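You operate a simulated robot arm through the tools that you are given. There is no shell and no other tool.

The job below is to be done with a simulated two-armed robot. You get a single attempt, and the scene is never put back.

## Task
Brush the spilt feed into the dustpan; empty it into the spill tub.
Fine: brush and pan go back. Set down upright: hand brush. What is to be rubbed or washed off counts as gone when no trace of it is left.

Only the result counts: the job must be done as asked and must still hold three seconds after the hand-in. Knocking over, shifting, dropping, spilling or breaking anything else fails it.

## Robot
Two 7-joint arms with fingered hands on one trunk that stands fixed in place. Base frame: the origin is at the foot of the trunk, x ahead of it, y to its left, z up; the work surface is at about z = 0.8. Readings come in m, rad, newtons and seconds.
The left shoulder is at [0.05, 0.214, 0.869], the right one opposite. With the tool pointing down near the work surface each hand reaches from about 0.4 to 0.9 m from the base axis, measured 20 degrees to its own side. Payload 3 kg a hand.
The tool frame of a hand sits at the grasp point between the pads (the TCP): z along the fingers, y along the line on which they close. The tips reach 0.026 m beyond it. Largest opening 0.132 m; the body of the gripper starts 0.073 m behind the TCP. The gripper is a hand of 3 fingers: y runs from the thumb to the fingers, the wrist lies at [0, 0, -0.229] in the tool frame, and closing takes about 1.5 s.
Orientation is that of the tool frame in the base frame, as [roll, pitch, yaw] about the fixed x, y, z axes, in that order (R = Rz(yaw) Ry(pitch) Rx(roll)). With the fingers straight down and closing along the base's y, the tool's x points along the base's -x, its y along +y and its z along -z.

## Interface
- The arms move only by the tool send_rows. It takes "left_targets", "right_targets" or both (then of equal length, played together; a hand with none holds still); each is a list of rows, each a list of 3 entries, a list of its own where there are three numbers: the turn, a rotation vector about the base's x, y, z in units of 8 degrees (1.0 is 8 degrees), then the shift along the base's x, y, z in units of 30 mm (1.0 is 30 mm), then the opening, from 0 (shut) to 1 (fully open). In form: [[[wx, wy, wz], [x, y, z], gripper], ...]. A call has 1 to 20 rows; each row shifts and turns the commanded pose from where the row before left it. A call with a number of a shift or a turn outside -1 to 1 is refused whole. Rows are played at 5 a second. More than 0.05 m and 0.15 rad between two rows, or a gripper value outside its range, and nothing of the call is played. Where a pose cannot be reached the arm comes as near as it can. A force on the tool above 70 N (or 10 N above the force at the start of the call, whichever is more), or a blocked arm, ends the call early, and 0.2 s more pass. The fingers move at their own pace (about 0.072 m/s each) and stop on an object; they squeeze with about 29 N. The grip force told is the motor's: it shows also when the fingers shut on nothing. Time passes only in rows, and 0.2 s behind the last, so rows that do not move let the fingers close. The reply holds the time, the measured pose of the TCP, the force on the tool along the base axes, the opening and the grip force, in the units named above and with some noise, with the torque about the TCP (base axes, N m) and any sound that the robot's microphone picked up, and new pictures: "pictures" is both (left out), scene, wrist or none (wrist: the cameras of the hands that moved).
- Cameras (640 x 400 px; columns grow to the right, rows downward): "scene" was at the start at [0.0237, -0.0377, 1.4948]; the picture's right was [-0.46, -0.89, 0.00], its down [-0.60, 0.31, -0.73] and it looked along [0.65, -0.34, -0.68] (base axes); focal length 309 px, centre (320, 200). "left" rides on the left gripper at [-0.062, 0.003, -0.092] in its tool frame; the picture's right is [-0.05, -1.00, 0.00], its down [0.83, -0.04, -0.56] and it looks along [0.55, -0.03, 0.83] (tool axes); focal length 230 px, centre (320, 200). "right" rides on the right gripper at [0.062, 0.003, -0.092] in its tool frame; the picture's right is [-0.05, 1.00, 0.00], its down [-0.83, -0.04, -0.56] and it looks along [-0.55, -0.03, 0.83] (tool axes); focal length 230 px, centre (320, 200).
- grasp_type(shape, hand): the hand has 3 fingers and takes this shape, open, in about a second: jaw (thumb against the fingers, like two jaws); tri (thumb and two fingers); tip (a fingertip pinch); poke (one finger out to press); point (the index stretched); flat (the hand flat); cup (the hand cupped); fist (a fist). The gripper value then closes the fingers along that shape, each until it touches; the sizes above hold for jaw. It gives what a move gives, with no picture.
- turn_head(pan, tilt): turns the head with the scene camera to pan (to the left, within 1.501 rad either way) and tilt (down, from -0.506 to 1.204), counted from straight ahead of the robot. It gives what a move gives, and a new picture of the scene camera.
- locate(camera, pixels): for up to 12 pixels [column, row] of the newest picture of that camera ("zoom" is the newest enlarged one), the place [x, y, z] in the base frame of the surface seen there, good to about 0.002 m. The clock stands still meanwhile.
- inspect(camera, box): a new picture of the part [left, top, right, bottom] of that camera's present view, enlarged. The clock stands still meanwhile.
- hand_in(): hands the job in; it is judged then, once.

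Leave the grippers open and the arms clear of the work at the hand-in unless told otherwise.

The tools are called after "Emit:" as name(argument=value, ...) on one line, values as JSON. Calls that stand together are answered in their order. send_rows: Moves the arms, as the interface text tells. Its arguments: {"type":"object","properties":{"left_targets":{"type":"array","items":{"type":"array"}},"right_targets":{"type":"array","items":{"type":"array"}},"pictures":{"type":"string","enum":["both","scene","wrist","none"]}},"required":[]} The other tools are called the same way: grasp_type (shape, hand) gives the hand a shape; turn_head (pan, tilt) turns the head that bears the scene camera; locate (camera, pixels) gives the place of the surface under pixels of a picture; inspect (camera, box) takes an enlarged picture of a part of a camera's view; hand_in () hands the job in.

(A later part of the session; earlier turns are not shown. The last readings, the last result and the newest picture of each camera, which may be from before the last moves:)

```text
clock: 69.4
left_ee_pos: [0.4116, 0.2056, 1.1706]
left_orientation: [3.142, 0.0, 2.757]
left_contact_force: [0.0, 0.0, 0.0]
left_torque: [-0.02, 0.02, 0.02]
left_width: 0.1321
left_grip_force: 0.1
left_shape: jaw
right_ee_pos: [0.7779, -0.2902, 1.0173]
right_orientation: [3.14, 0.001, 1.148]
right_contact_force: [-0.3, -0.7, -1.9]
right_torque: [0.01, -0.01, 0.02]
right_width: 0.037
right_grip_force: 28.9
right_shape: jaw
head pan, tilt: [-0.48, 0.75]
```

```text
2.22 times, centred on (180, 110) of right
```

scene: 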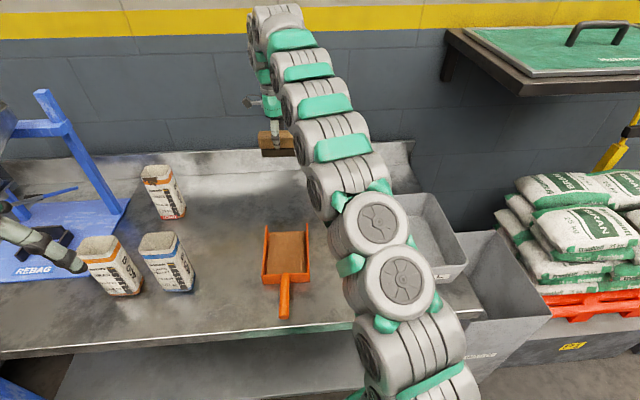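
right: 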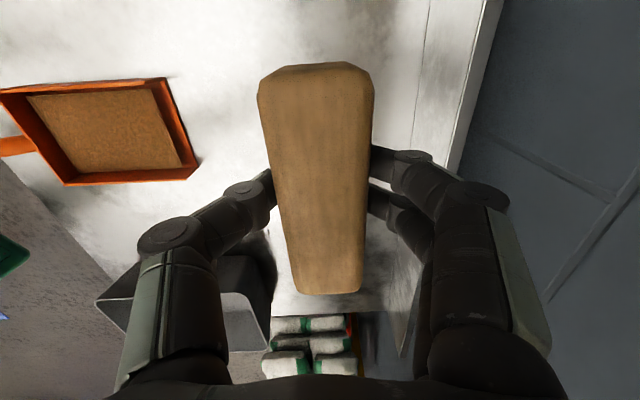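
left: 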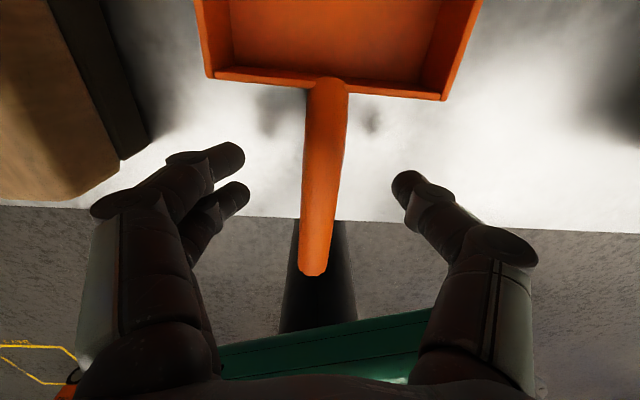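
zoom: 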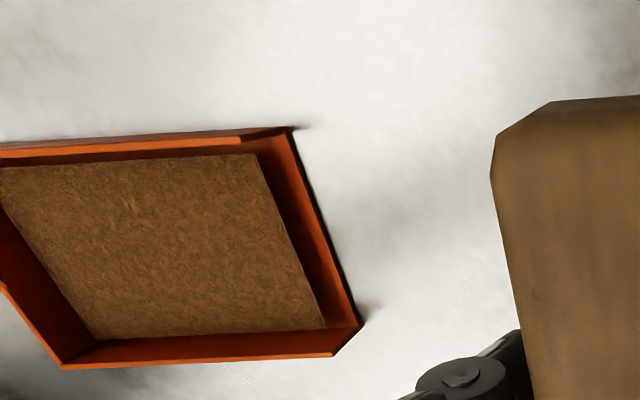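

The bench is clean in both views. Next I'll carry the brush back above its original place, (0.502, −0.030), turning it 90° back, at z ≈ 1.02.

Emit:
send_rows(right_targets=[[[0, 0, 1], [-0.765, 0.723, 0], 0], [[0, 0, 1], [-0.765, 0.723, 0], 0], [[0, 0, 1], [-0.765, 0.723, 0], 0], [[0, 0, 1], [-0.765, 0.723, 0], 0], [[0, 0, 1], [-0.765, 0.723, 0], 0], [[0, 0, 1], [-0.765, 0.723, 0], 0], [[0, 0, 1], [-0.765, 0.723, 0], 0], [[0, 0, 1], [-0.765, 0.723, 0], 0], [[0, 0, 1], [-0.765, 0.723, 0], 0], [[0, 0, 1], [-0.765, 0.723, 0], 0], [[0, 0, 1], [-0.765, 0.723, 0], 0], [[0, 0, 0.25], [-0.765, 0.723, 0], 0], [[0, 0, 0], [0, 0, 0], 0]], pictures="both")

```text
clock: 72.2
left_ee_pos: [0.4105, 0.2063, 1.1712]
left_orientation: [-3.142, 0.0, 2.756]
left_contact_force: [0.5, 0.0, 0.2]
left_torque: [-0.04, 0.0, 0.01]
left_width: 0.132
left_grip_force: 0.0
left_shape: jaw
right_ee_pos: [0.5083, -0.0308, 1.02]
right_orientation: [3.141, -0.001, 2.718]
right_contact_force: [0.2, 0.3, -2.1]
right_torque: [-0.02, 0.0, 0.01]
right_width: 0.0371
right_grip_force: 29.1
right_shape: jaw
head pan, tilt: [-0.48, 0.75]
```

scene: 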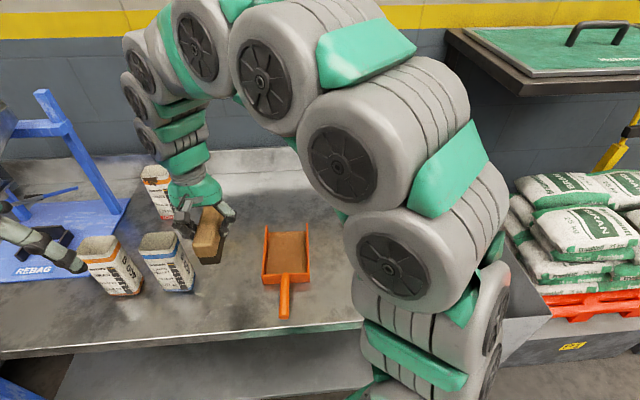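
right: 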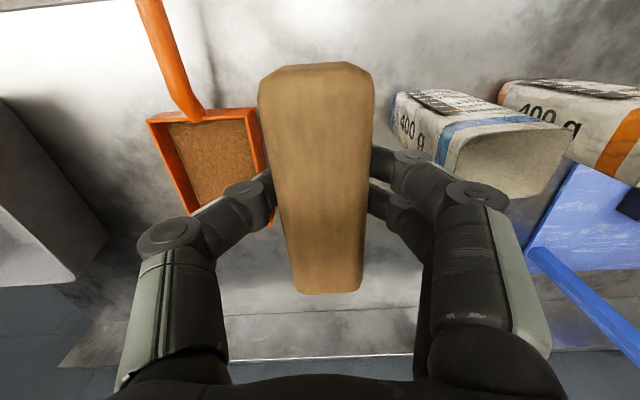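

The brush is back over its place. I'll measure exactly where it sits in the hand, so it goes down where it came from.

Emit:
locate(camera="right", pixels=[[268, 85], [368, 85], [318, 68], [285, 200], [365, 200], [303, 285], [358, 285], [330, 285], [320, 120], [325, 200], [328, 270]])

```text
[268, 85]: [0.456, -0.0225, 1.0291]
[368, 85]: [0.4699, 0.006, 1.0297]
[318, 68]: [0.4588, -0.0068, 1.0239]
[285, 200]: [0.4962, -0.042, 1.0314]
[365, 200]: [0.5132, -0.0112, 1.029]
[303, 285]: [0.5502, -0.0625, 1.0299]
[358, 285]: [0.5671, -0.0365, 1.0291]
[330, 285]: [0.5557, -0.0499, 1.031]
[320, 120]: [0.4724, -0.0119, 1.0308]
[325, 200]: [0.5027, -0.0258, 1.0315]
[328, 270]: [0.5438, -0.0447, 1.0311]
```

The brush sits about 4 mm far and 2 mm left of home, so I'll correct by that much. Then I'll lower until the bristles touch the bench, at TCP z ≈ 0.860.

Emit:
send_rows(right_targets=[[[0, 0, 0], [-0.143, 0.01, -0.9], 0], [[0, 0, 0], [0, 0, -0.9], 0], [[0, 0, 0], [0, 0, -0.9], 0], [[0, 0, 0], [0, 0, -0.9], 0], [[0, 0, 0], [0, 0, -0.9], 0], [[0, 0, 0], [0, 0, -0.5], 0], [[0, 0, 0], [0, 0, -0.25], 0], [[0, 0, 0], [0, 0, -0.05], 0], [[0, 0, 0], [0, 0, 0], 0]], pictures="wrist")

Emit:
locate(camera="right", pixels=[[268, 85], [368, 85], [318, 68], [285, 200], [365, 200], [330, 285], [320, 120], [328, 270]])

```text
clock: 74.2
left_ee_pos: [0.4095, 0.206, 1.1698]
left_orientation: [3.141, 0.001, 2.756]
left_contact_force: [-0.2, 0.6, -0.2]
left_torque: [-0.03, 0.0, 0.01]
left_width: 0.132
left_grip_force: 0.1
left_shape: jaw
right_ee_pos: [0.5018, -0.0323, 0.8589]
right_orientation: [3.14, 0.002, 2.719]
right_contact_force: [-2.3, -4.0, 26.9]
right_torque: [-0.09, 0.02, -0.01]
right_width: 0.0376
right_grip_force: 28.9
right_shape: jaw
head pan, tilt: [-0.48, 0.75]
```

right: 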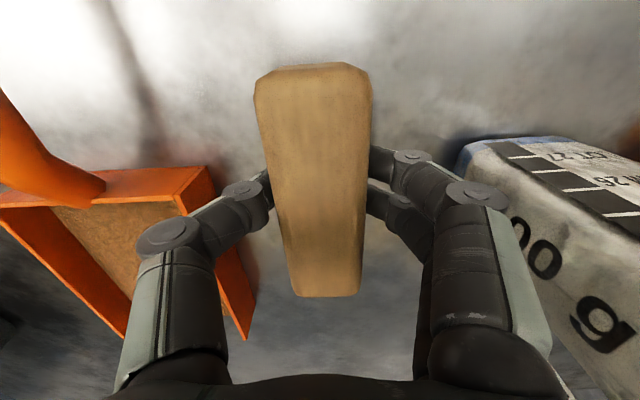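

```text
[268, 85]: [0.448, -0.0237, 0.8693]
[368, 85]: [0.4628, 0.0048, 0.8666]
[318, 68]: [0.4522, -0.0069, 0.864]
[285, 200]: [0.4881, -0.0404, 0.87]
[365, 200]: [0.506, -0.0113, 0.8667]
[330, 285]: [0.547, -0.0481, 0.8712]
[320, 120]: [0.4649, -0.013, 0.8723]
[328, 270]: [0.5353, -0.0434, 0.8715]
```

The bristles are on the bench with 27 N of press. I'll ease up slightly, then open the hand only as far as before.

Emit:
send_rows(right_targets=[[[0, 0, 0], [0, 0, 0.06], 0], [[0, 0, 0], [0, 0, 0], 0], [[0, 0, 0], [0, 0, 0], 0.35], [[0, 0, 0], [0, 0, 0], 0.5], [[0, 0, 0], [0, 0, 0], 0.52], [[0, 0, 0], [0, 0, 0], 0.52], [[0, 0, 0], [0, 0, 0], 0.52]], pictures="both")

Emit:
locate(camera="right", pixels=[[268, 85], [368, 85], [318, 68], [285, 200], [365, 200], [330, 285], [320, 120], [328, 270]])

```text
clock: 75.8
left_ee_pos: [0.4095, 0.205, 1.1698]
left_orientation: [-3.14, 0.0, 2.755]
left_contact_force: [0.6, 0.3, -0.7]
left_torque: [-0.01, -0.01, -0.01]
left_width: 0.1319
left_grip_force: 0.2
left_shape: jaw
right_ee_pos: [0.5012, -0.0327, 0.8604]
right_orientation: [-3.14, 0.0, 2.719]
right_contact_force: [0.3, 0.4, -0.4]
right_torque: [-0.01, 0.02, 0.02]
right_width: 0.0682
right_grip_force: 0.0
right_shape: jaw
head pan, tilt: [-0.48, 0.75]
```

scene: 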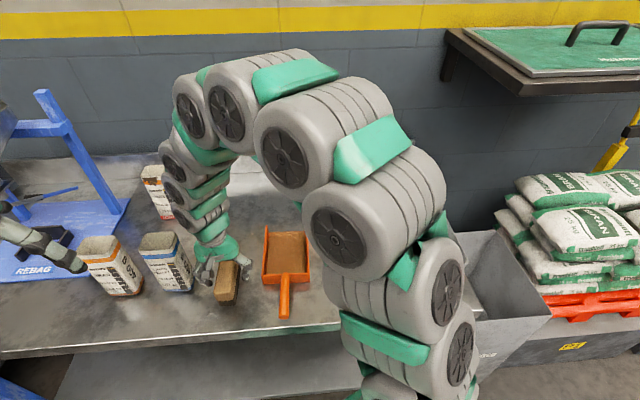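
right: 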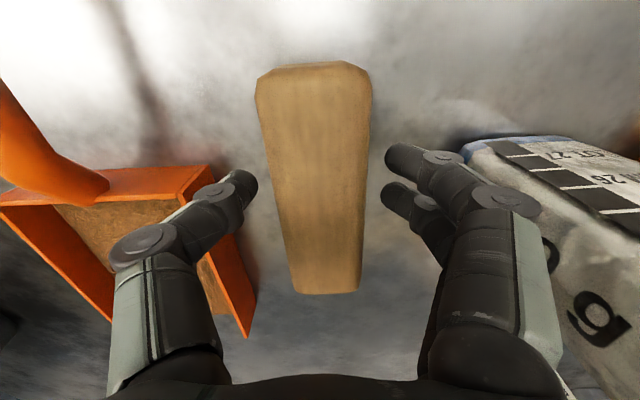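

```text
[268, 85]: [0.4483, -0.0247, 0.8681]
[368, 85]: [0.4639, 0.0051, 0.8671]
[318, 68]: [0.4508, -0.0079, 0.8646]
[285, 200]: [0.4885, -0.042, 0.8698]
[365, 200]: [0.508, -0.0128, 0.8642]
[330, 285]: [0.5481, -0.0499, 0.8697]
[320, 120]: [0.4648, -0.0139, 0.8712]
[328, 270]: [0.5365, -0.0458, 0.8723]
```

The brush stands upright within about 3 mm of its original spot. Next I'll raise the right hand straight up and clear, then move it back over to the right.

Emit:
send_rows(right_targets=[[[0, 0, 0], [0, 0, 0.6], 0.52], [[0, 0, 0], [0, 0, 0.9], 0.52], [[0, 0, 0], [0, 0, 0.9], 0.52], [[0, 0, 0], [0, 0, 0.9], 0.52], [[0, 0, 0], [0, 0, 0.9], 0.52], [[0, 0, 0], [0, 0, 0.9], 0.52], [[0, 0, 0], [0, 0, 0.9], 0.52], [[0, 0, 0], [-0.3, -0.9, 0.9], 0.52], [[0, 0, 0], [-0.35, -0.95, 0.9], 0.6], [[0, 0, 0], [-0.38, -0.979, 0.6], 0.8], [[0, 0, 0], [-0.38, -0.979, 0.2], 1], [[0, 0, 0], [-0.38, -0.979, 0.2], 1], [[0, 0, 0], [-0.38, -0.979, 0], 1], [[0, 0, 0], [-0.38, -0.979, 0], 1], [[0, 0, 0], [-0.38, -0.979, 0], 1], [[0, 0, 0], [-0.38, -0.979, 0], 1], [[0, 0, 0], [-0.38, -0.979, 0], 1], [[0, 0, 0], [-0.38, -0.979, 0], 1], [[0, 0, 0], [-0.38, -0.979, 0], 1]], pictures="scene")

```text
clock: 79.8
left_ee_pos: [0.4114, 0.2054, 1.1705]
left_orientation: [3.141, -0.002, 2.757]
left_contact_force: [-0.1, -0.3, 0.6]
left_torque: [0.01, -0.02, -0.03]
left_width: 0.132
left_grip_force: 0.0
left_shape: jaw
right_ee_pos: [0.3675, -0.3805, 1.1255]
right_orientation: [-3.141, -0.003, 2.719]
right_contact_force: [-0.2, -0.2, -0.9]
right_torque: [0.0, 0.0, -0.05]
right_width: 0.1317
right_grip_force: 0.0
right_shape: jaw
head pan, tilt: [-0.48, 0.75]
```

scene: 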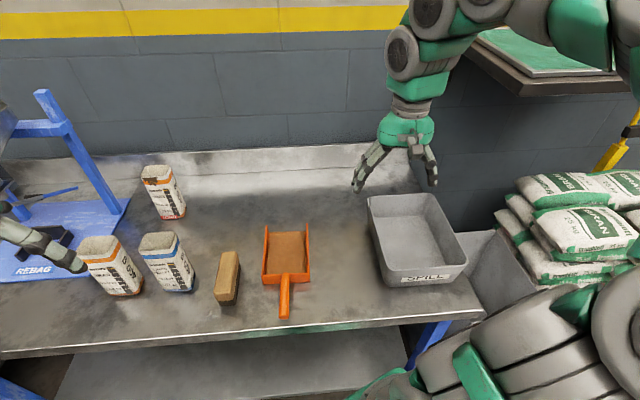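

The bench is clear: brush upright in its place, pan full of feed. I'll move the right hand further right and back so the left arm can reach the tub freely.

Emit:
send_rows(right_targets=[[[0, 0, 0], [-0.4, -0.944, 0.1], 1], [[0, 0, 0], [-0.4, -0.944, 0.1], 1], [[0, 0, 0], [-0.4, -0.944, 0.1], 1], [[0, 0, 0], [-0.5, -0.944, 0.1], 1], [[0, 0, 0], [-0.5, -0.944, 0.1], 1], [[0, 0, 0], [-0.6, -0.944, 0.1], 1], [[0, 0, 0], [-0.6, -0.944, 0.1], 1], [[0, 0, 0], [-0.6, -0.944, 0.1], 1], [[0, 0, 0], [-0.6, -0.944, 0], 1], [[0, 0, 0], [-0.6, -0.944, 0], 1], [[0, 0, 0], [-0.6, -0.944, 0], 1], [[0, 0, 0], [-0.6, -0.944, 0], 1]], pictures="both")

Emit:
inspect(camera="scene", box=[200, 190, 340, 330])

```text
clock: 82.4
left_ee_pos: [0.411, 0.2059, 1.1709]
left_orientation: [-3.141, 0.001, 2.757]
left_contact_force: [0.1, -0.2, 0.1]
left_torque: [0.01, 0.02, 0.01]
left_width: 0.1319
left_grip_force: 0.1
left_shape: jaw
right_ee_pos: [0.1746, -0.7234, 1.1511]
right_orientation: [-3.141, 0.001, 2.717]
right_contact_force: [-0.2, -0.4, -0.2]
right_torque: [0.04, 0.01, 0.02]
right_width: 0.1319
right_grip_force: 0.1
right_shape: jaw
head pan, tilt: [-0.48, 0.75]
```

scene: 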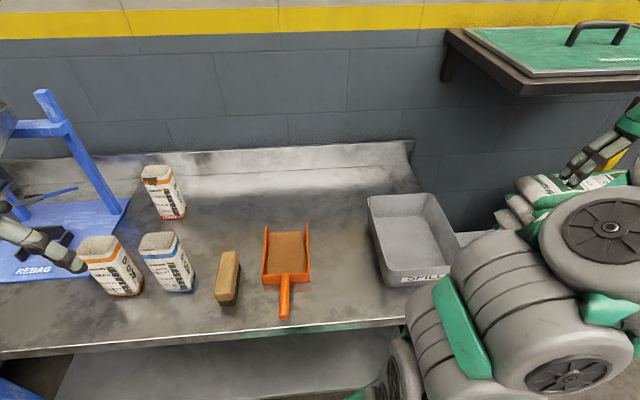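
right: 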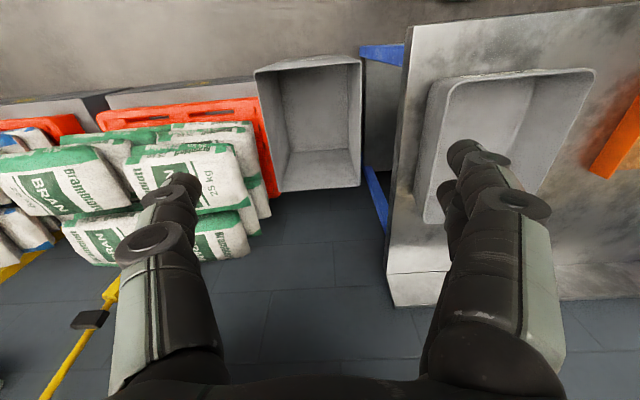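

```text
2.86 times, centred on (270, 260) of scene
```

zoom: 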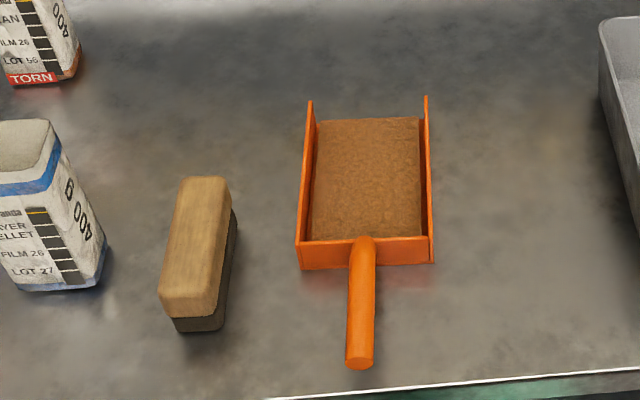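

The pan holds the feed. The parked right arm's links show at lower right, so I'll check how close they come to the tub space.

Emit:
locate(camera="scene", pixels=[[440, 300], [480, 260], [520, 235], [430, 340], [400, 360], [560, 260], [590, 210], [470, 370], [560, 360]])

Emit:
locate(camera="scene", pixels=[[284, 285], [285, 300], [285, 310], [275, 276], [297, 275], [266, 240], [309, 240], [287, 240], [287, 260], [268, 280], [305, 279], [286, 312]])

```text
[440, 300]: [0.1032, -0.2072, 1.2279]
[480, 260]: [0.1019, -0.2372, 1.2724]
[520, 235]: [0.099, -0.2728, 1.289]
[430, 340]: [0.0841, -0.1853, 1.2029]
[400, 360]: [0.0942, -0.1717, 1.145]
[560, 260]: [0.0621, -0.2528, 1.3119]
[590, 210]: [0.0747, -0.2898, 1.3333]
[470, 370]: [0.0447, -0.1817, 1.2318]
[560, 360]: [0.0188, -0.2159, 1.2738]
```

```text
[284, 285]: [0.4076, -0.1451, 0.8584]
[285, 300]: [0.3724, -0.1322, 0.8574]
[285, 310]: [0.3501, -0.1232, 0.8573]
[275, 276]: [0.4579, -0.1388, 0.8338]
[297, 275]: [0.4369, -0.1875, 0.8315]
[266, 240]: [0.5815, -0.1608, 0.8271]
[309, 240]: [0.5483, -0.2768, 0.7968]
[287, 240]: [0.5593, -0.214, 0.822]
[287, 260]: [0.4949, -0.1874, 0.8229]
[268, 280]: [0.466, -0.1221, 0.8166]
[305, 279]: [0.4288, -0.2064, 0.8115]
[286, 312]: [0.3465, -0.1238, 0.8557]
```

The right upper arm's surface is near (0.10, −0.21, 1.23), a bit tight for the left arm reaching to the tub. I'll check what stands to the right before extending the right arm further out of the way.

Emit:
locate(camera="scene", pixels=[[560, 185], [530, 200], [620, 190], [600, 165], [480, 40], [560, 70], [620, 60], [600, 30], [480, 240], [510, 250]])

Emit:
locate(camera="right", pixels=[[160, 160], [60, 190], [200, 150], [310, 120], [30, 200], [110, 300], [250, 300], [60, 360], [300, 70], [240, 220]])

```text
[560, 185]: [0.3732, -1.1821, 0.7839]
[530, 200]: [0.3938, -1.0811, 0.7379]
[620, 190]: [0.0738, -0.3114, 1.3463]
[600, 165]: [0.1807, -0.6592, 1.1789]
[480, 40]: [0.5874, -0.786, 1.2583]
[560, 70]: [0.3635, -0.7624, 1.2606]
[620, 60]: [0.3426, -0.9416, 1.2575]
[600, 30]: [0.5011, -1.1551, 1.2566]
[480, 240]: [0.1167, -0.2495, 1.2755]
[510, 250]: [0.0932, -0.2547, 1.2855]
```

```text
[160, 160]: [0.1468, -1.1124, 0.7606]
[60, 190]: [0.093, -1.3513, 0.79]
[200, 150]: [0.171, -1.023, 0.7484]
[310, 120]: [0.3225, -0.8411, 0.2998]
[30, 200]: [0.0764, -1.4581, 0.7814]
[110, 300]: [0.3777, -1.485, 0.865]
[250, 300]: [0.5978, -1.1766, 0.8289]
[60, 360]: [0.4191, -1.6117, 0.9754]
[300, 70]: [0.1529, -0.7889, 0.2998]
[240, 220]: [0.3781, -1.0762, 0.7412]
```

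A shelf at z ≈ 1.26 stands from about x 0.34 at y −0.76, and the bags top out at z ≈ 0.79. I'll move the right hand back and out, away from that shelf, to about (0.055, −0.85, 1.08), which draws its upper arm away from the middle.

Emit:
send_rows(right_targets=[[[0, 0, 0], [-0.8, -0.6, -0.3], 1], [[0, 0, 0], [-0.8, -0.87, -0.4], 1], [[0, 0, 0], [-0.8, -0.87, -0.4], 1], [[0, 0, 0], [-0.8, -0.87, -0.6], 1], [[0, 0, 0], [-0.8, -0.87, -0.6], 1], [[0, 0, 0], [0, 0, 0], 1]], pictures="both")

Emit:
locate(camera="scene", pixels=[[440, 300], [480, 260], [520, 235], [430, 340], [400, 360], [560, 260], [590, 210], [470, 370], [560, 360], [620, 200]])

```text
clock: 83.8
left_ee_pos: [0.4109, 0.2047, 1.1699]
left_orientation: [-3.141, 0.002, 2.756]
left_contact_force: [0.1, 0.3, -0.4]
left_torque: [-0.04, -0.01, 0.01]
left_width: 0.1321
left_grip_force: 0.1
left_shape: jaw
right_ee_pos: [0.0533, -0.8425, 1.0807]
right_orientation: [3.141, -0.001, 2.716]
right_contact_force: [0.1, -0.6, 0.1]
right_torque: [0.01, 0.01, 0.0]
right_width: 0.1316
right_grip_force: 0.0
right_shape: jaw
head pan, tilt: [-0.48, 0.75]
```

scene: 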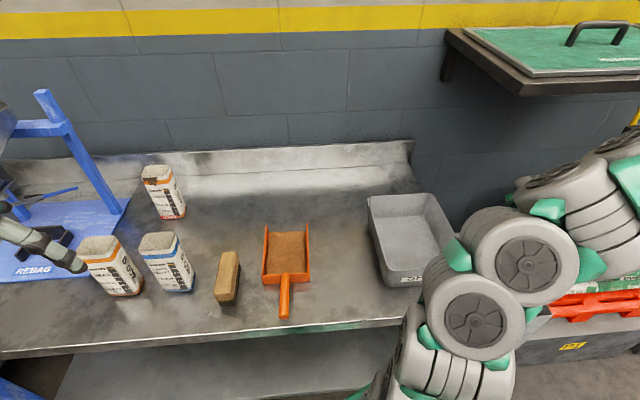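
right: 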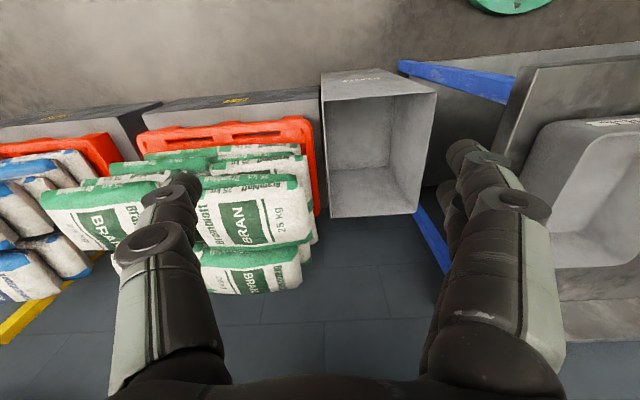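

```text
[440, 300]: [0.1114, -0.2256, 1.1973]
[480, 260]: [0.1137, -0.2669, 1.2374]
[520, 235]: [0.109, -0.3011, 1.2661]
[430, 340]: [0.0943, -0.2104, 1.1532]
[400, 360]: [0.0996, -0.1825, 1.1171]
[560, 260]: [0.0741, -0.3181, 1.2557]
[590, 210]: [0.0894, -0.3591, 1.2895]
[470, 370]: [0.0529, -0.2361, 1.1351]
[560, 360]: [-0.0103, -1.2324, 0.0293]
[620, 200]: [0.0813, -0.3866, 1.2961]
```

The right arm is now well out of the way. I'll bring the left hand to the pan handle tilted 30°, with fingers pointing right and down. That keeps its wrist to the left later over the tub. I'll stop at a pre-grasp point up and left of the handle and look.

Emit:
send_rows(left_targets=[[[-0.684, 0.308, -0.05], [0.073, -0.5, -0.1], 1], [[-0.684, 0.308, -0.05], [0.073, -0.894, -0.2], 1], [[-0.684, 0.308, -0.05], [0.073, -0.894, -0.2], 1], [[-0.684, 0.308, -0.05], [0.073, -0.894, -0.3], 1], [[-0.684, 0.308, -0.05], [0.073, -0.894, -0.3], 1], [[0, 0, 0], [0.073, -0.894, -0.3], 0.8], [[0, 0, 0], [0.073, -0.894, -0.4], 0.6], [[0, 0, 0], [0.073, -0.894, -0.4], 0.5], [[0, 0, 0], [0.073, -0.894, -0.4], 0.5], [[0, 0, 0], [0.073, -0.894, -0.4], 0.5], [[0, 0, 0], [0.073, -0.894, -0.4], 0.5], [[0, 0, 0], [0, -0.393, -0.6], 0.5], [[0, 0, 0], [0, 0, -0.8], 0.5], [[0, 0, 0], [0, 0, -0.8], 0.5], [[0, 0, 0], [0, 0, -0.8], 0.5], [[0, 0, 0], [0, 0, -0.8], 0.5], [[0, 0, 0], [0, 0, 0], 0.5]], pictures="both")

```text
clock: 87.4
left_ee_pos: [0.4339, -0.0892, 0.9547]
left_orientation: [-2.618, -0.009, 2.717]
left_contact_force: [-0.3, 0.4, 0.3]
left_torque: [-0.02, 0.01, -0.01]
left_width: 0.0667
left_grip_force: 0.1
left_shape: jaw
right_ee_pos: [0.0538, -0.8438, 1.0806]
right_orientation: [3.14, 0.0, 2.719]
right_contact_force: [-0.8, -0.4, -0.1]
right_torque: [-0.01, 0.01, -0.01]
right_width: 0.1322
right_grip_force: 0.0
right_shape: jaw
head pan, tilt: [-0.48, 0.75]
```

scene: 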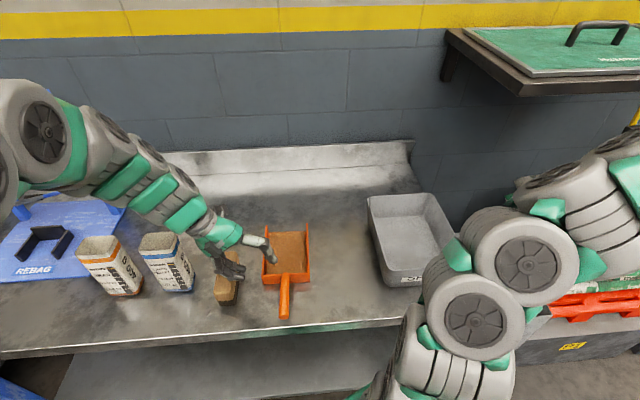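
left: 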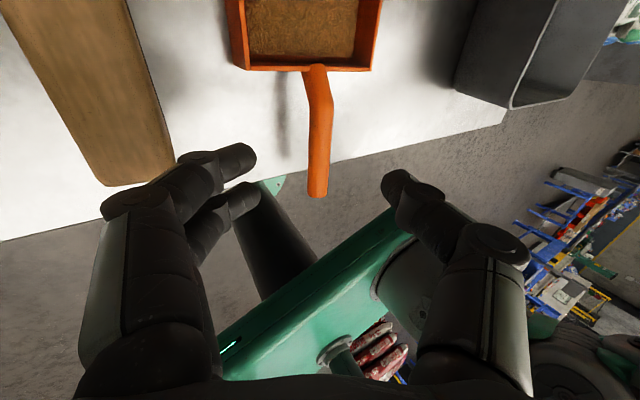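

The hand is tilted at the pre-grasp point, and the brush (left in the wrist view) is well below the fingers. I'll check the handle position from this camera before advancing.

Emit:
locate(camera="left", pixels=[[316, 80], [322, 110], [319, 130], [319, 150], [318, 170], [317, 188], [245, 65], [370, 68]])

```text
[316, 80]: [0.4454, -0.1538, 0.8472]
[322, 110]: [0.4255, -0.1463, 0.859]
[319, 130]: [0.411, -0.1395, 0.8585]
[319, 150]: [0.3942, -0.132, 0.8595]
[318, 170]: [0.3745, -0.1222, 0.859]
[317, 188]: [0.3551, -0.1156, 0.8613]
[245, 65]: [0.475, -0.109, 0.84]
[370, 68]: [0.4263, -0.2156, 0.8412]
```

The handle centre is at v ≈ 0.037, z 0.849 as expected. I'll advance along the tool axis until the fingertips flank the handle.

Emit:
send_rows(left_targets=[[[0, 0, 0], [-0.144, -0.387, -0.731], 0.5], [[0, 0, 0], [-0.144, -0.387, -0.731], 0.5], [[0, 0, 0], [-0.144, -0.387, -0.731], 0.5], [[0, 0, 0], [-0.144, -0.387, -0.731], 0.5], [[0, 0, 0], [0, 0, 0], 0.5]], pictures="both")

Emit:
inspect(camera="left", box=[150, 60, 470, 280])

```text
clock: 88.6
left_ee_pos: [0.4161, -0.1377, 0.8673]
left_orientation: [-2.619, -0.009, 2.718]
left_contact_force: [-0.3, 0.0, -0.1]
left_torque: [0.01, 0.0, 0.01]
left_width: 0.0664
left_grip_force: 0.1
left_shape: jaw
right_ee_pos: [0.0533, -0.8425, 1.0811]
right_orientation: [-3.141, 0.001, 2.72]
right_contact_force: [-0.6, 0.2, -0.5]
right_torque: [0.01, 0.0, 0.03]
right_width: 0.132
right_grip_force: 0.1
right_shape: jaw
head pan, tilt: [-0.48, 0.75]
```

scene: 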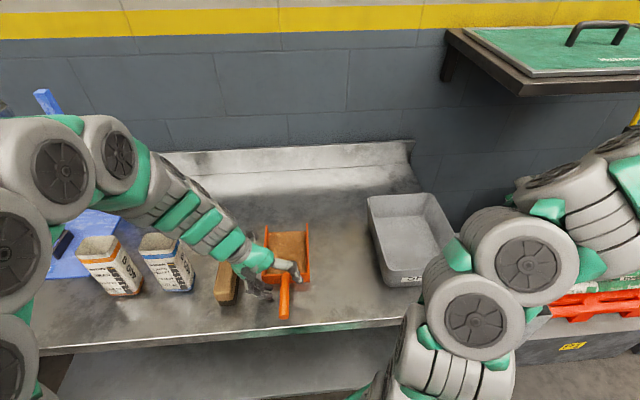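
left: 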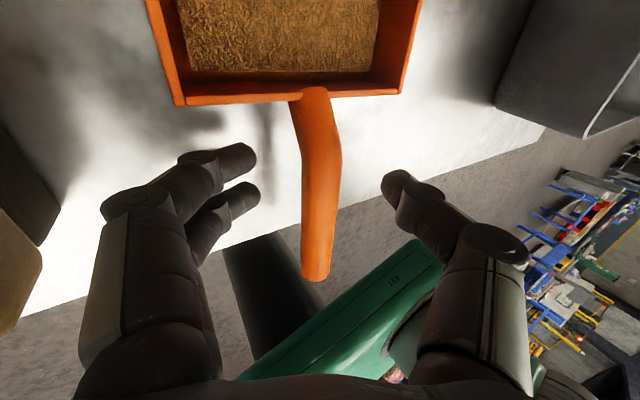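

```text
1.82 times, centred on (310, 170) of left
```

zoom: 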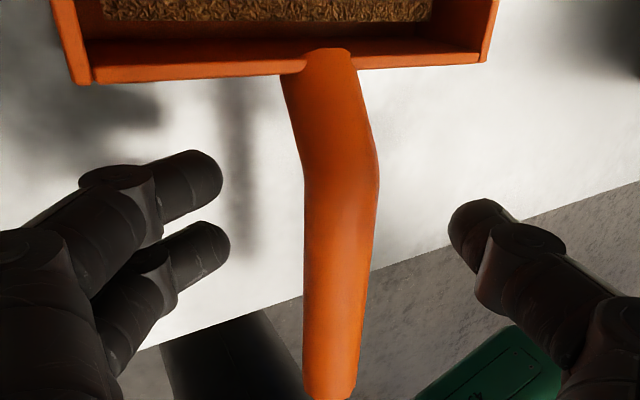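

The handle lies between the fingertips. I'll close.

Emit:
send_rows(left_targets=[[[0, 0, 0], [0, 0, 0], 0.2], [[0, 0, 0], [0, 0, 0], 0], [[0, 0, 0], [0, 0, 0], 0], [[0, 0, 0], [0, 0, 0], 0], [[0, 0, 0], [0, 0, 0], 0], [[0, 0, 0], [0, 0, 0], 0], [[0, 0, 0], [0, 0, 0], 0]], pictures="wrist")

Emit:
locate(camera="left", pixels=[[320, 130], [322, 160], [321, 190], [318, 220], [316, 250], [180, 95], [400, 85], [280, 40]])

```text
clock: 90.2
left_ee_pos: [0.4168, -0.1361, 0.8676]
left_orientation: [-2.617, -0.011, 2.716]
left_contact_force: [-0.2, -0.1, -0.3]
left_torque: [0.02, 0.01, 0.0]
left_width: 0.0162
left_grip_force: 29.1
left_shape: jaw
right_ee_pos: [0.0544, -0.8427, 1.0812]
right_orientation: [3.141, 0.001, 2.72]
right_contact_force: [0.6, 0.2, -0.3]
right_torque: [-0.01, 0.01, 0.0]
right_width: 0.132
right_grip_force: 0.0
right_shape: jaw
head pan, tilt: [-0.48, 0.75]
```

left: 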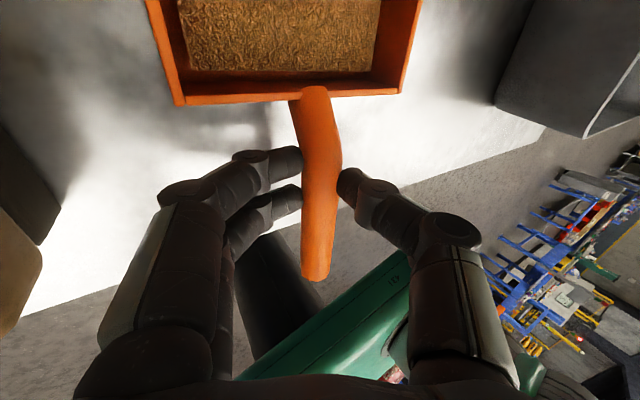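

```text
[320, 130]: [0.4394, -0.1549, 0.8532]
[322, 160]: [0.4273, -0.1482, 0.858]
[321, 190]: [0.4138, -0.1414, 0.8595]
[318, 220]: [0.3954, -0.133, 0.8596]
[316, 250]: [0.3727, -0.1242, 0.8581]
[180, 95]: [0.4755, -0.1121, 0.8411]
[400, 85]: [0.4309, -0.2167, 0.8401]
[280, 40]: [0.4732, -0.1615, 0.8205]
```

The grip is at width 0.0162, like the good pinch before. I'll tip the hand about 12° nose-up while lifting a little, so the loaded pan stays level or mouth-up, and then check it.

Emit:
send_rows(left_targets=[[[-0.154, -0.342, 0], [0, 0, 0.1], 0], [[-0.154, -0.342, 0], [0, 0, 0.15], 0], [[-0.154, -0.342, 0], [0, 0, 0.15], 0], [[-0.154, -0.342, 0], [0, 0, 0.15], 0], [[0, 0, 0], [0, 0, 0.15], 0], [[0, 0, 0], [0, 0, 0], 0], [[0, 0, 0], [0, 0, 0], 0]], pictures="both")

Emit:
locate(camera="left", pixels=[[320, 130], [322, 160], [321, 190], [318, 220], [316, 250], [180, 95], [400, 85], [280, 40], [175, 50], [410, 30]])

```text
clock: 91.8
left_ee_pos: [0.4156, -0.1357, 0.8863]
left_orientation: [-2.618, 0.2, 2.716]
left_contact_force: [0.4, -0.9, -0.5]
left_torque: [0.11, 0.18, -0.01]
left_width: 0.0159
left_grip_force: 28.7
left_shape: jaw
right_ee_pos: [0.0544, -0.8435, 1.0804]
right_orientation: [3.141, 0.0, 2.72]
right_contact_force: [-0.4, -0.3, 0.4]
right_torque: [-0.01, 0.01, 0.0]
right_width: 0.1319
right_grip_force: 0.0
right_shape: jaw
head pan, tilt: [-0.48, 0.75]
```

scene: 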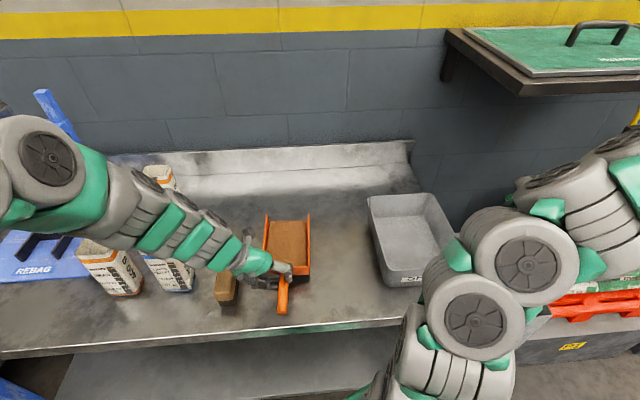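
left: 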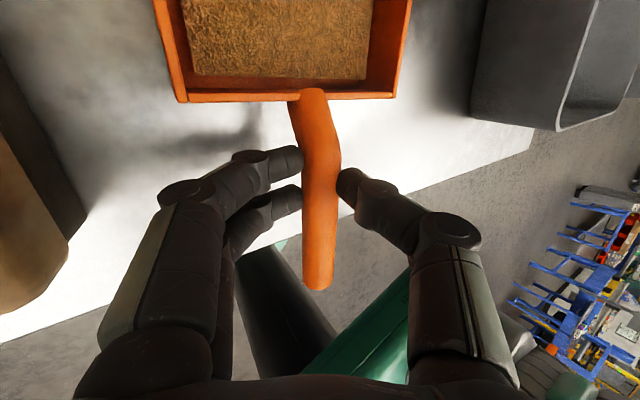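

```text
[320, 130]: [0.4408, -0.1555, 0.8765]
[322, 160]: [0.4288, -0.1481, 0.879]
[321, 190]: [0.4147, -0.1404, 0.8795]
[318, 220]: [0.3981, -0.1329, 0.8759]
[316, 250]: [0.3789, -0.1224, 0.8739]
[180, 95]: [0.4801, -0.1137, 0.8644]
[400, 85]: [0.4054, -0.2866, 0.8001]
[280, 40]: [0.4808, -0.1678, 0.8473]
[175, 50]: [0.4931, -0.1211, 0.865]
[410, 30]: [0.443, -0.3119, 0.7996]
```

The pan is up and about 5–8° nose-up. I'll continue lifting slowly with a few more degrees of nose-up, then check again.

Emit:
send_rows(left_targets=[[[-0.103, -0.228, 0], [0, 0, 0.3], 0], [[-0.103, -0.228, 0], [0, 0, 0.4], 0], [[-0.103, -0.228, 0], [0, 0, 0.4], 0], [[0, 0, 0], [0, 0, 0.4], 0], [[0, 0, 0], [0, 0, 0.4], 0], [[0, 0, 0], [0, 0, 0.4], 0], [[0, 0, 0], [0, 0, 0.4], 0], [[0, 0, 0], [0, 0, 0], 0]], pictures="both")

Emit:
locate(camera="left", pixels=[[321, 190], [318, 220], [316, 250], [316, 275], [180, 98], [170, 50], [160, 15], [220, 60], [320, 60], [280, 20], [390, 88], [398, 40]])

Emit:
inspect(camera="scene", box=[220, 180, 340, 300])

```text
clock: 93.6
left_ee_pos: [0.4162, -0.1352, 0.9665]
left_orientation: [-2.617, 0.303, 2.717]
left_contact_force: [0.8, 0.4, -1.2]
left_torque: [0.07, 0.1, -0.03]
left_width: 0.016
left_grip_force: 29.4
left_shape: jaw
right_ee_pos: [0.0547, -0.8422, 1.0813]
right_orientation: [3.141, 0.001, 2.718]
right_contact_force: [-0.3, 0.6, -0.2]
right_torque: [-0.05, 0.0, -0.02]
right_width: 0.1317
right_grip_force: 0.0
right_shape: jaw
head pan, tilt: [-0.48, 0.75]
```

scene: 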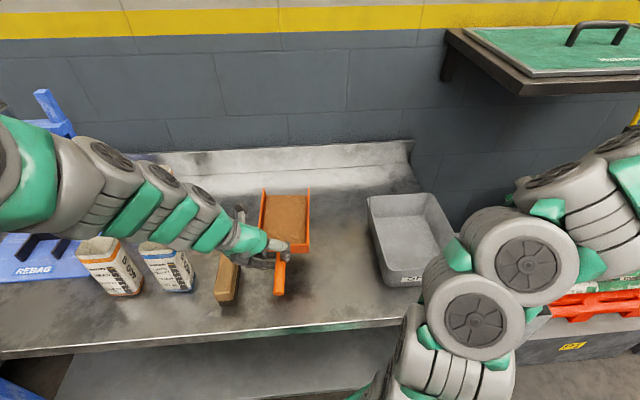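
left: 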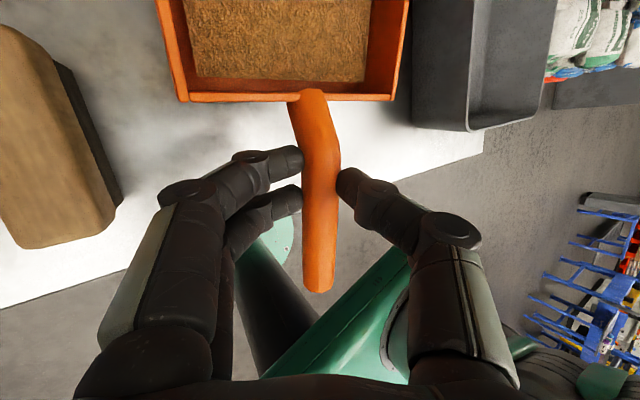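

```text
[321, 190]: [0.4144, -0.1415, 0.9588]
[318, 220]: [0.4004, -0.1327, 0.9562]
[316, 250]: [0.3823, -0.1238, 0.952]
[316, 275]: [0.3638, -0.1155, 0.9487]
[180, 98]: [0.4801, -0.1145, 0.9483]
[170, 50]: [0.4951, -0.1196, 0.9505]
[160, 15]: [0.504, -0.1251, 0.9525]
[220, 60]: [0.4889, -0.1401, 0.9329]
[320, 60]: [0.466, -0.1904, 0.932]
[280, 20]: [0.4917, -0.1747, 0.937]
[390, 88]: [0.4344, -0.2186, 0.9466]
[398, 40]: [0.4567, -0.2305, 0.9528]
```

```text
3.33 times, centred on (280, 240) of scene
```

zoom: 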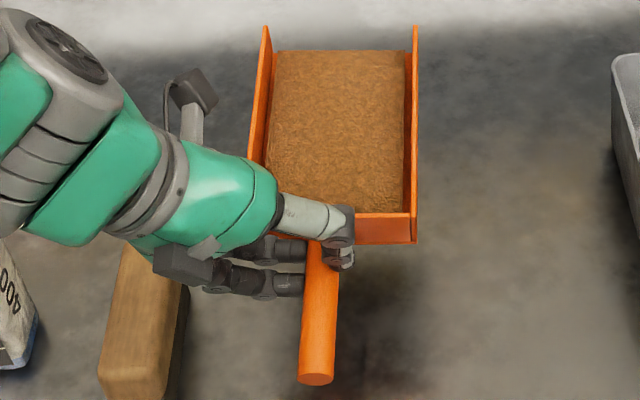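

The loaded pan rides about 10° nose-up, holding steady and level side to side. I'll carry it slowly to the right over the tub while rising a little, stopping halfway to check.

Emit:
send_rows(left_targets=[[[0, 0, 0], [0, 0, 0.3], 0], [[0, 0, 0], [-0.06, -0.22, 0.5], 0], [[0, 0, 0], [-0.12, -0.44, 0.5], 0], [[0, 0, 0], [-0.17, -0.63, 0.4], 0], [[0, 0, 0], [-0.17, -0.63, 0.2], 0], [[0, 0, 0], [-0.17, -0.63, 0], 0], [[0, 0, 0], [-0.17, -0.63, 0], 0], [[0, 0, 0], [-0.17, -0.63, 0], 0], [[0, 0, 0], [-0.12, -0.44, 0], 0], [[0, 0, 0], [0, 0, 0], 0]], pictures="both")

Emit:
locate(camera="left", pixels=[[321, 190], [318, 220], [316, 250], [316, 275], [180, 98], [170, 50], [390, 88], [398, 40]])

```text
clock: 95.8
left_ee_pos: [0.3816, -0.2641, 1.024]
left_orientation: [-2.618, 0.305, 2.717]
left_contact_force: [0.3, -0.5, -1.5]
left_torque: [0.05, 0.11, 0.0]
left_width: 0.0157
left_grip_force: 28.4
left_shape: jaw
right_ee_pos: [0.0537, -0.8426, 1.0821]
right_orientation: [-3.141, -0.001, 2.72]
right_contact_force: [0.4, 0.0, 0.1]
right_torque: [-0.01, 0.0, -0.02]
right_width: 0.1317
right_grip_force: 0.0
right_shape: jaw
head pan, tilt: [-0.48, 0.75]
```

scene: 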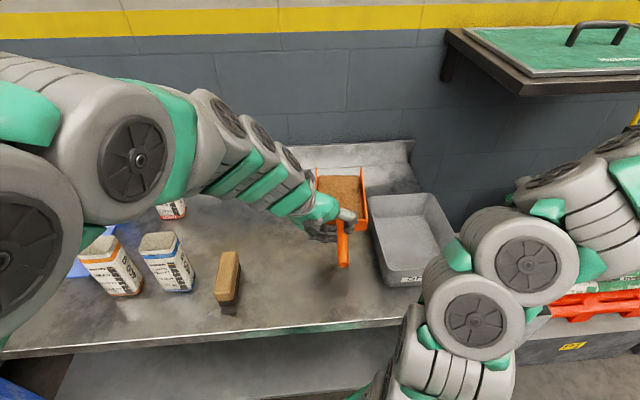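
left: 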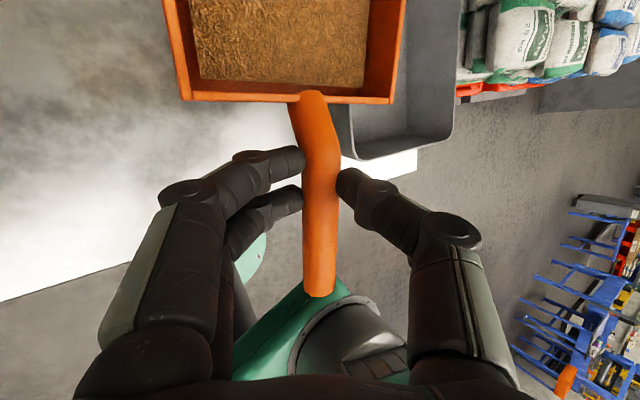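

```text
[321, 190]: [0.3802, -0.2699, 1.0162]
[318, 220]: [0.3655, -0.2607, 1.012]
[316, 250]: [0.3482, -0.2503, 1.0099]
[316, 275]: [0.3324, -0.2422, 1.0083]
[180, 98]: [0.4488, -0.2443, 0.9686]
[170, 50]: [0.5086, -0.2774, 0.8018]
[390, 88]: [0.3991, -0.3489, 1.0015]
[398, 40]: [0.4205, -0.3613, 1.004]
```

The pan is still about 8° nose-up and steady. I'll carry on over the tub.

Emit:
send_rows(left_targets=[[[0, 0, 0], [-0.06, -0.22, 0.05], 0], [[0, 0, 0], [-0.12, -0.44, 0.1], 0], [[0, 0, 0], [-0.17, -0.63, 0.1], 0], [[0, 0, 0], [-0.18, -0.67, 0.1], 0], [[0, 0, 0], [-0.18, -0.67, 0.1], 0], [[0, 0, 0], [-0.18, -0.67, 0.1], 0], [[0, 0, 0], [-0.18, -0.67, 0], 0], [[0, 0, 0], [-0.18, -0.67, 0], 0], [[0, 0, 0], [-0.18, -0.67, 0], 0], [[0, 0, 0], [-0.18, -0.67, 0], 0], [[0, 0, 0], [-0.18, -0.67, 0], 0], [[0, 0, 0], [-0.1, -0.35, 0], 0], [[0, 0, 0], [0, 0, 0], 0]], pictures="both")

Emit:
locate(camera="left", pixels=[[321, 190], [318, 220], [316, 250], [316, 275], [190, 98], [390, 88], [398, 40]])

```text
clock: 98.6
left_ee_pos: [0.3249, -0.4741, 1.0418]
left_orientation: [-2.618, 0.306, 2.716]
left_contact_force: [0.0, 1.0, 0.9]
left_torque: [0.0, -0.01, -0.03]
left_width: 0.0079
left_grip_force: 28.8
left_shape: jaw
right_ee_pos: [0.0526, -0.8427, 1.0813]
right_orientation: [-3.141, 0.0, 2.722]
right_contact_force: [-0.6, 0.5, -0.1]
right_torque: [0.01, -0.02, 0.0]
right_width: 0.1318
right_grip_force: 0.0
right_shape: jaw
head pan, tilt: [-0.48, 0.75]
```

scene: 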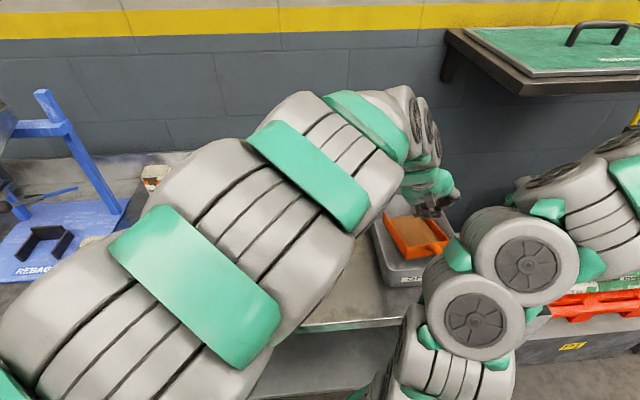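
left: 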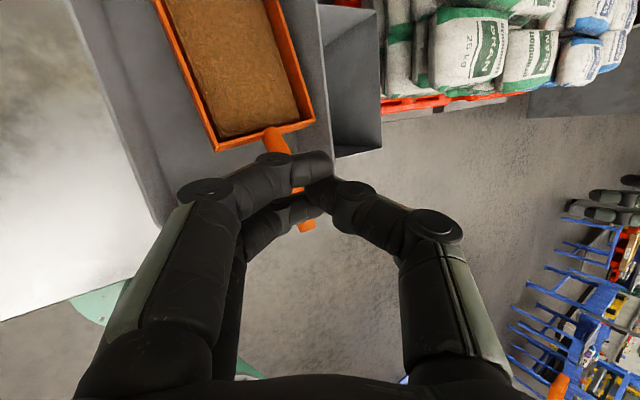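

```text
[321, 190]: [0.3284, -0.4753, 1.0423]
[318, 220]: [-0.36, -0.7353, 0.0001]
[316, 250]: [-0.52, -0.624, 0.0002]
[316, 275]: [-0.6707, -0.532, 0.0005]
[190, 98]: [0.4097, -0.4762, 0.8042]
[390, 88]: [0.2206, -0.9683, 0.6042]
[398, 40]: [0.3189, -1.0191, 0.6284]
```

The grip slipped: the pan has dropped from the fingertips and appears to be lying in or on the tub with the feed still in it. I'll hold still and look closely.

Emit:
inspect(camera="scene", box=[350, 170, 490, 300])

Emit:
inspect(camera="left", box=[60, 0, 400, 260])

Emit:
locate(camera="left", pixels=[[160, 5], [215, 145], [312, 120], [270, 10], [240, 70], [272, 140], [300, 195], [306, 225], [230, 120], [290, 105], [200, 40], [260, 40]])

```text
3.08 times, centred on (420, 235) of scene
```

zoom: 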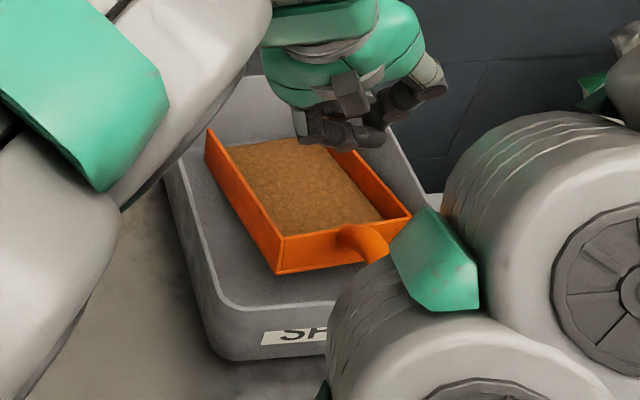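

```text
1.54 times, centred on (230, 130) of left
```

zoom: 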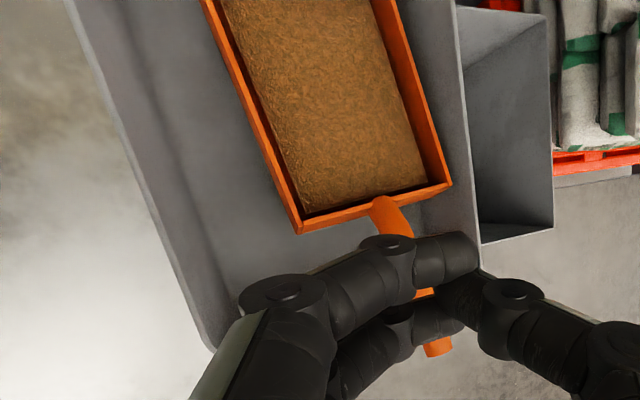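

```text
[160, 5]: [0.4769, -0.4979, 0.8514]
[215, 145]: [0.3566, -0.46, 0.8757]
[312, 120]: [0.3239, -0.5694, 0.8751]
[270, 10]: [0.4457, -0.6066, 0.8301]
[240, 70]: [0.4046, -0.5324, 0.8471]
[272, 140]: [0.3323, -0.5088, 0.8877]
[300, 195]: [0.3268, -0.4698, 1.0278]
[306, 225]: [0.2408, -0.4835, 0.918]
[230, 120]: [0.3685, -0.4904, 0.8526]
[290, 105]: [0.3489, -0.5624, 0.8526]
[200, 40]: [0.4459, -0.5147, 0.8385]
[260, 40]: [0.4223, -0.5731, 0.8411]
```

The pan lies inside the tub, lip on the tub floor and handle resting on the near rim, with the feed still in it. I need a grip that can't slip off the round handle. I'll raise the left hand clear and try the "fist" shape in the air to see how its fingers wrap.

Emit:
send_rows(left_targets=[[[0, 0, 0], [0, 0, 0.6], 0], [[0, 0, 0], [0, 0, 0.8], 0.5], [[0, 0, 0], [0, 0, 0.8], 1], [[0, 0, 0], [0, 0, 0], 1]], pictures="none")

Emit:
grasp_type(shape="fist", hand="left")

Emit:
inspect(camera="left", box=[0, 0, 640, 400])

Emit:
inspect(camera="scene", box=[340, 130, 500, 300])

```text
clock: 99.6
left_ee_pos: [0.3248, -0.4721, 1.1067]
left_orientation: [-2.619, 0.302, 2.718]
left_contact_force: [-0.7, 0.0, 0.5]
left_torque: [-0.02, -0.01, -0.04]
left_width: 0.1018
left_grip_force: 0.1
left_shape: jaw
right_ee_pos: [0.0542, -0.8426, 1.0813]
right_orientation: [-3.141, 0.0, 2.72]
right_contact_force: [0.4, -0.3, 0.4]
right_torque: [-0.02, 0.02, -0.02]
right_width: 0.1319
right_grip_force: 0.0
right_shape: jaw
head pan, tilt: [-0.48, 0.75]
```

```text
clock: 100.5
left_ee_pos: [0.3254, -0.4731, 1.1073]
left_orientation: [-2.62, 0.304, 2.717]
left_contact_force: [0.2, 0.1, -0.7]
left_torque: [-0.01, 0.04, -0.01]
left_width: 0.0
left_grip_force: 0.1
left_shape: fist
right_ee_pos: [0.0541, -0.8427, 1.0827]
right_orientation: [-3.141, 0.001, 2.72]
right_contact_force: [0.0, 1.2, -0.4]
right_torque: [0.04, 0.02, 0.02]
right_width: 0.1317
right_grip_force: 0.0
right_shape: jaw
head pan, tilt: [-0.48, 0.75]
```

```text
1.00 times, centred on (320, 200) of left (not enlarged: the box is as wide or as high as the picture)
```

zoom: 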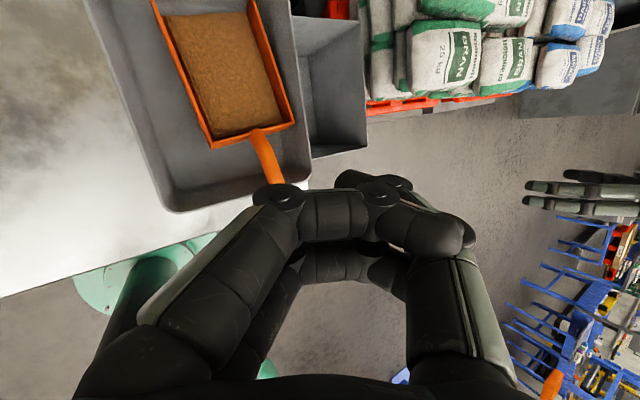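

```text
2.35 times, centred on (420, 215) of scene
```

zoom: 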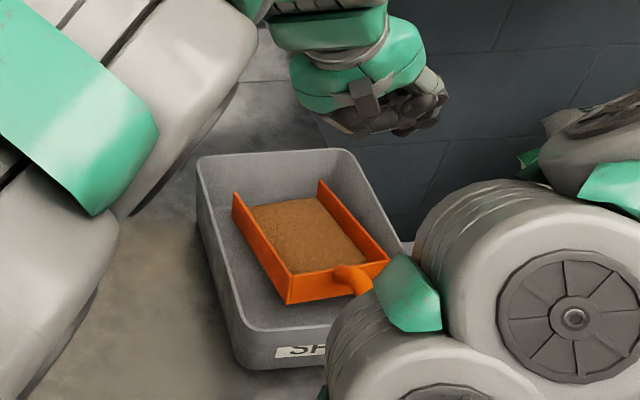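

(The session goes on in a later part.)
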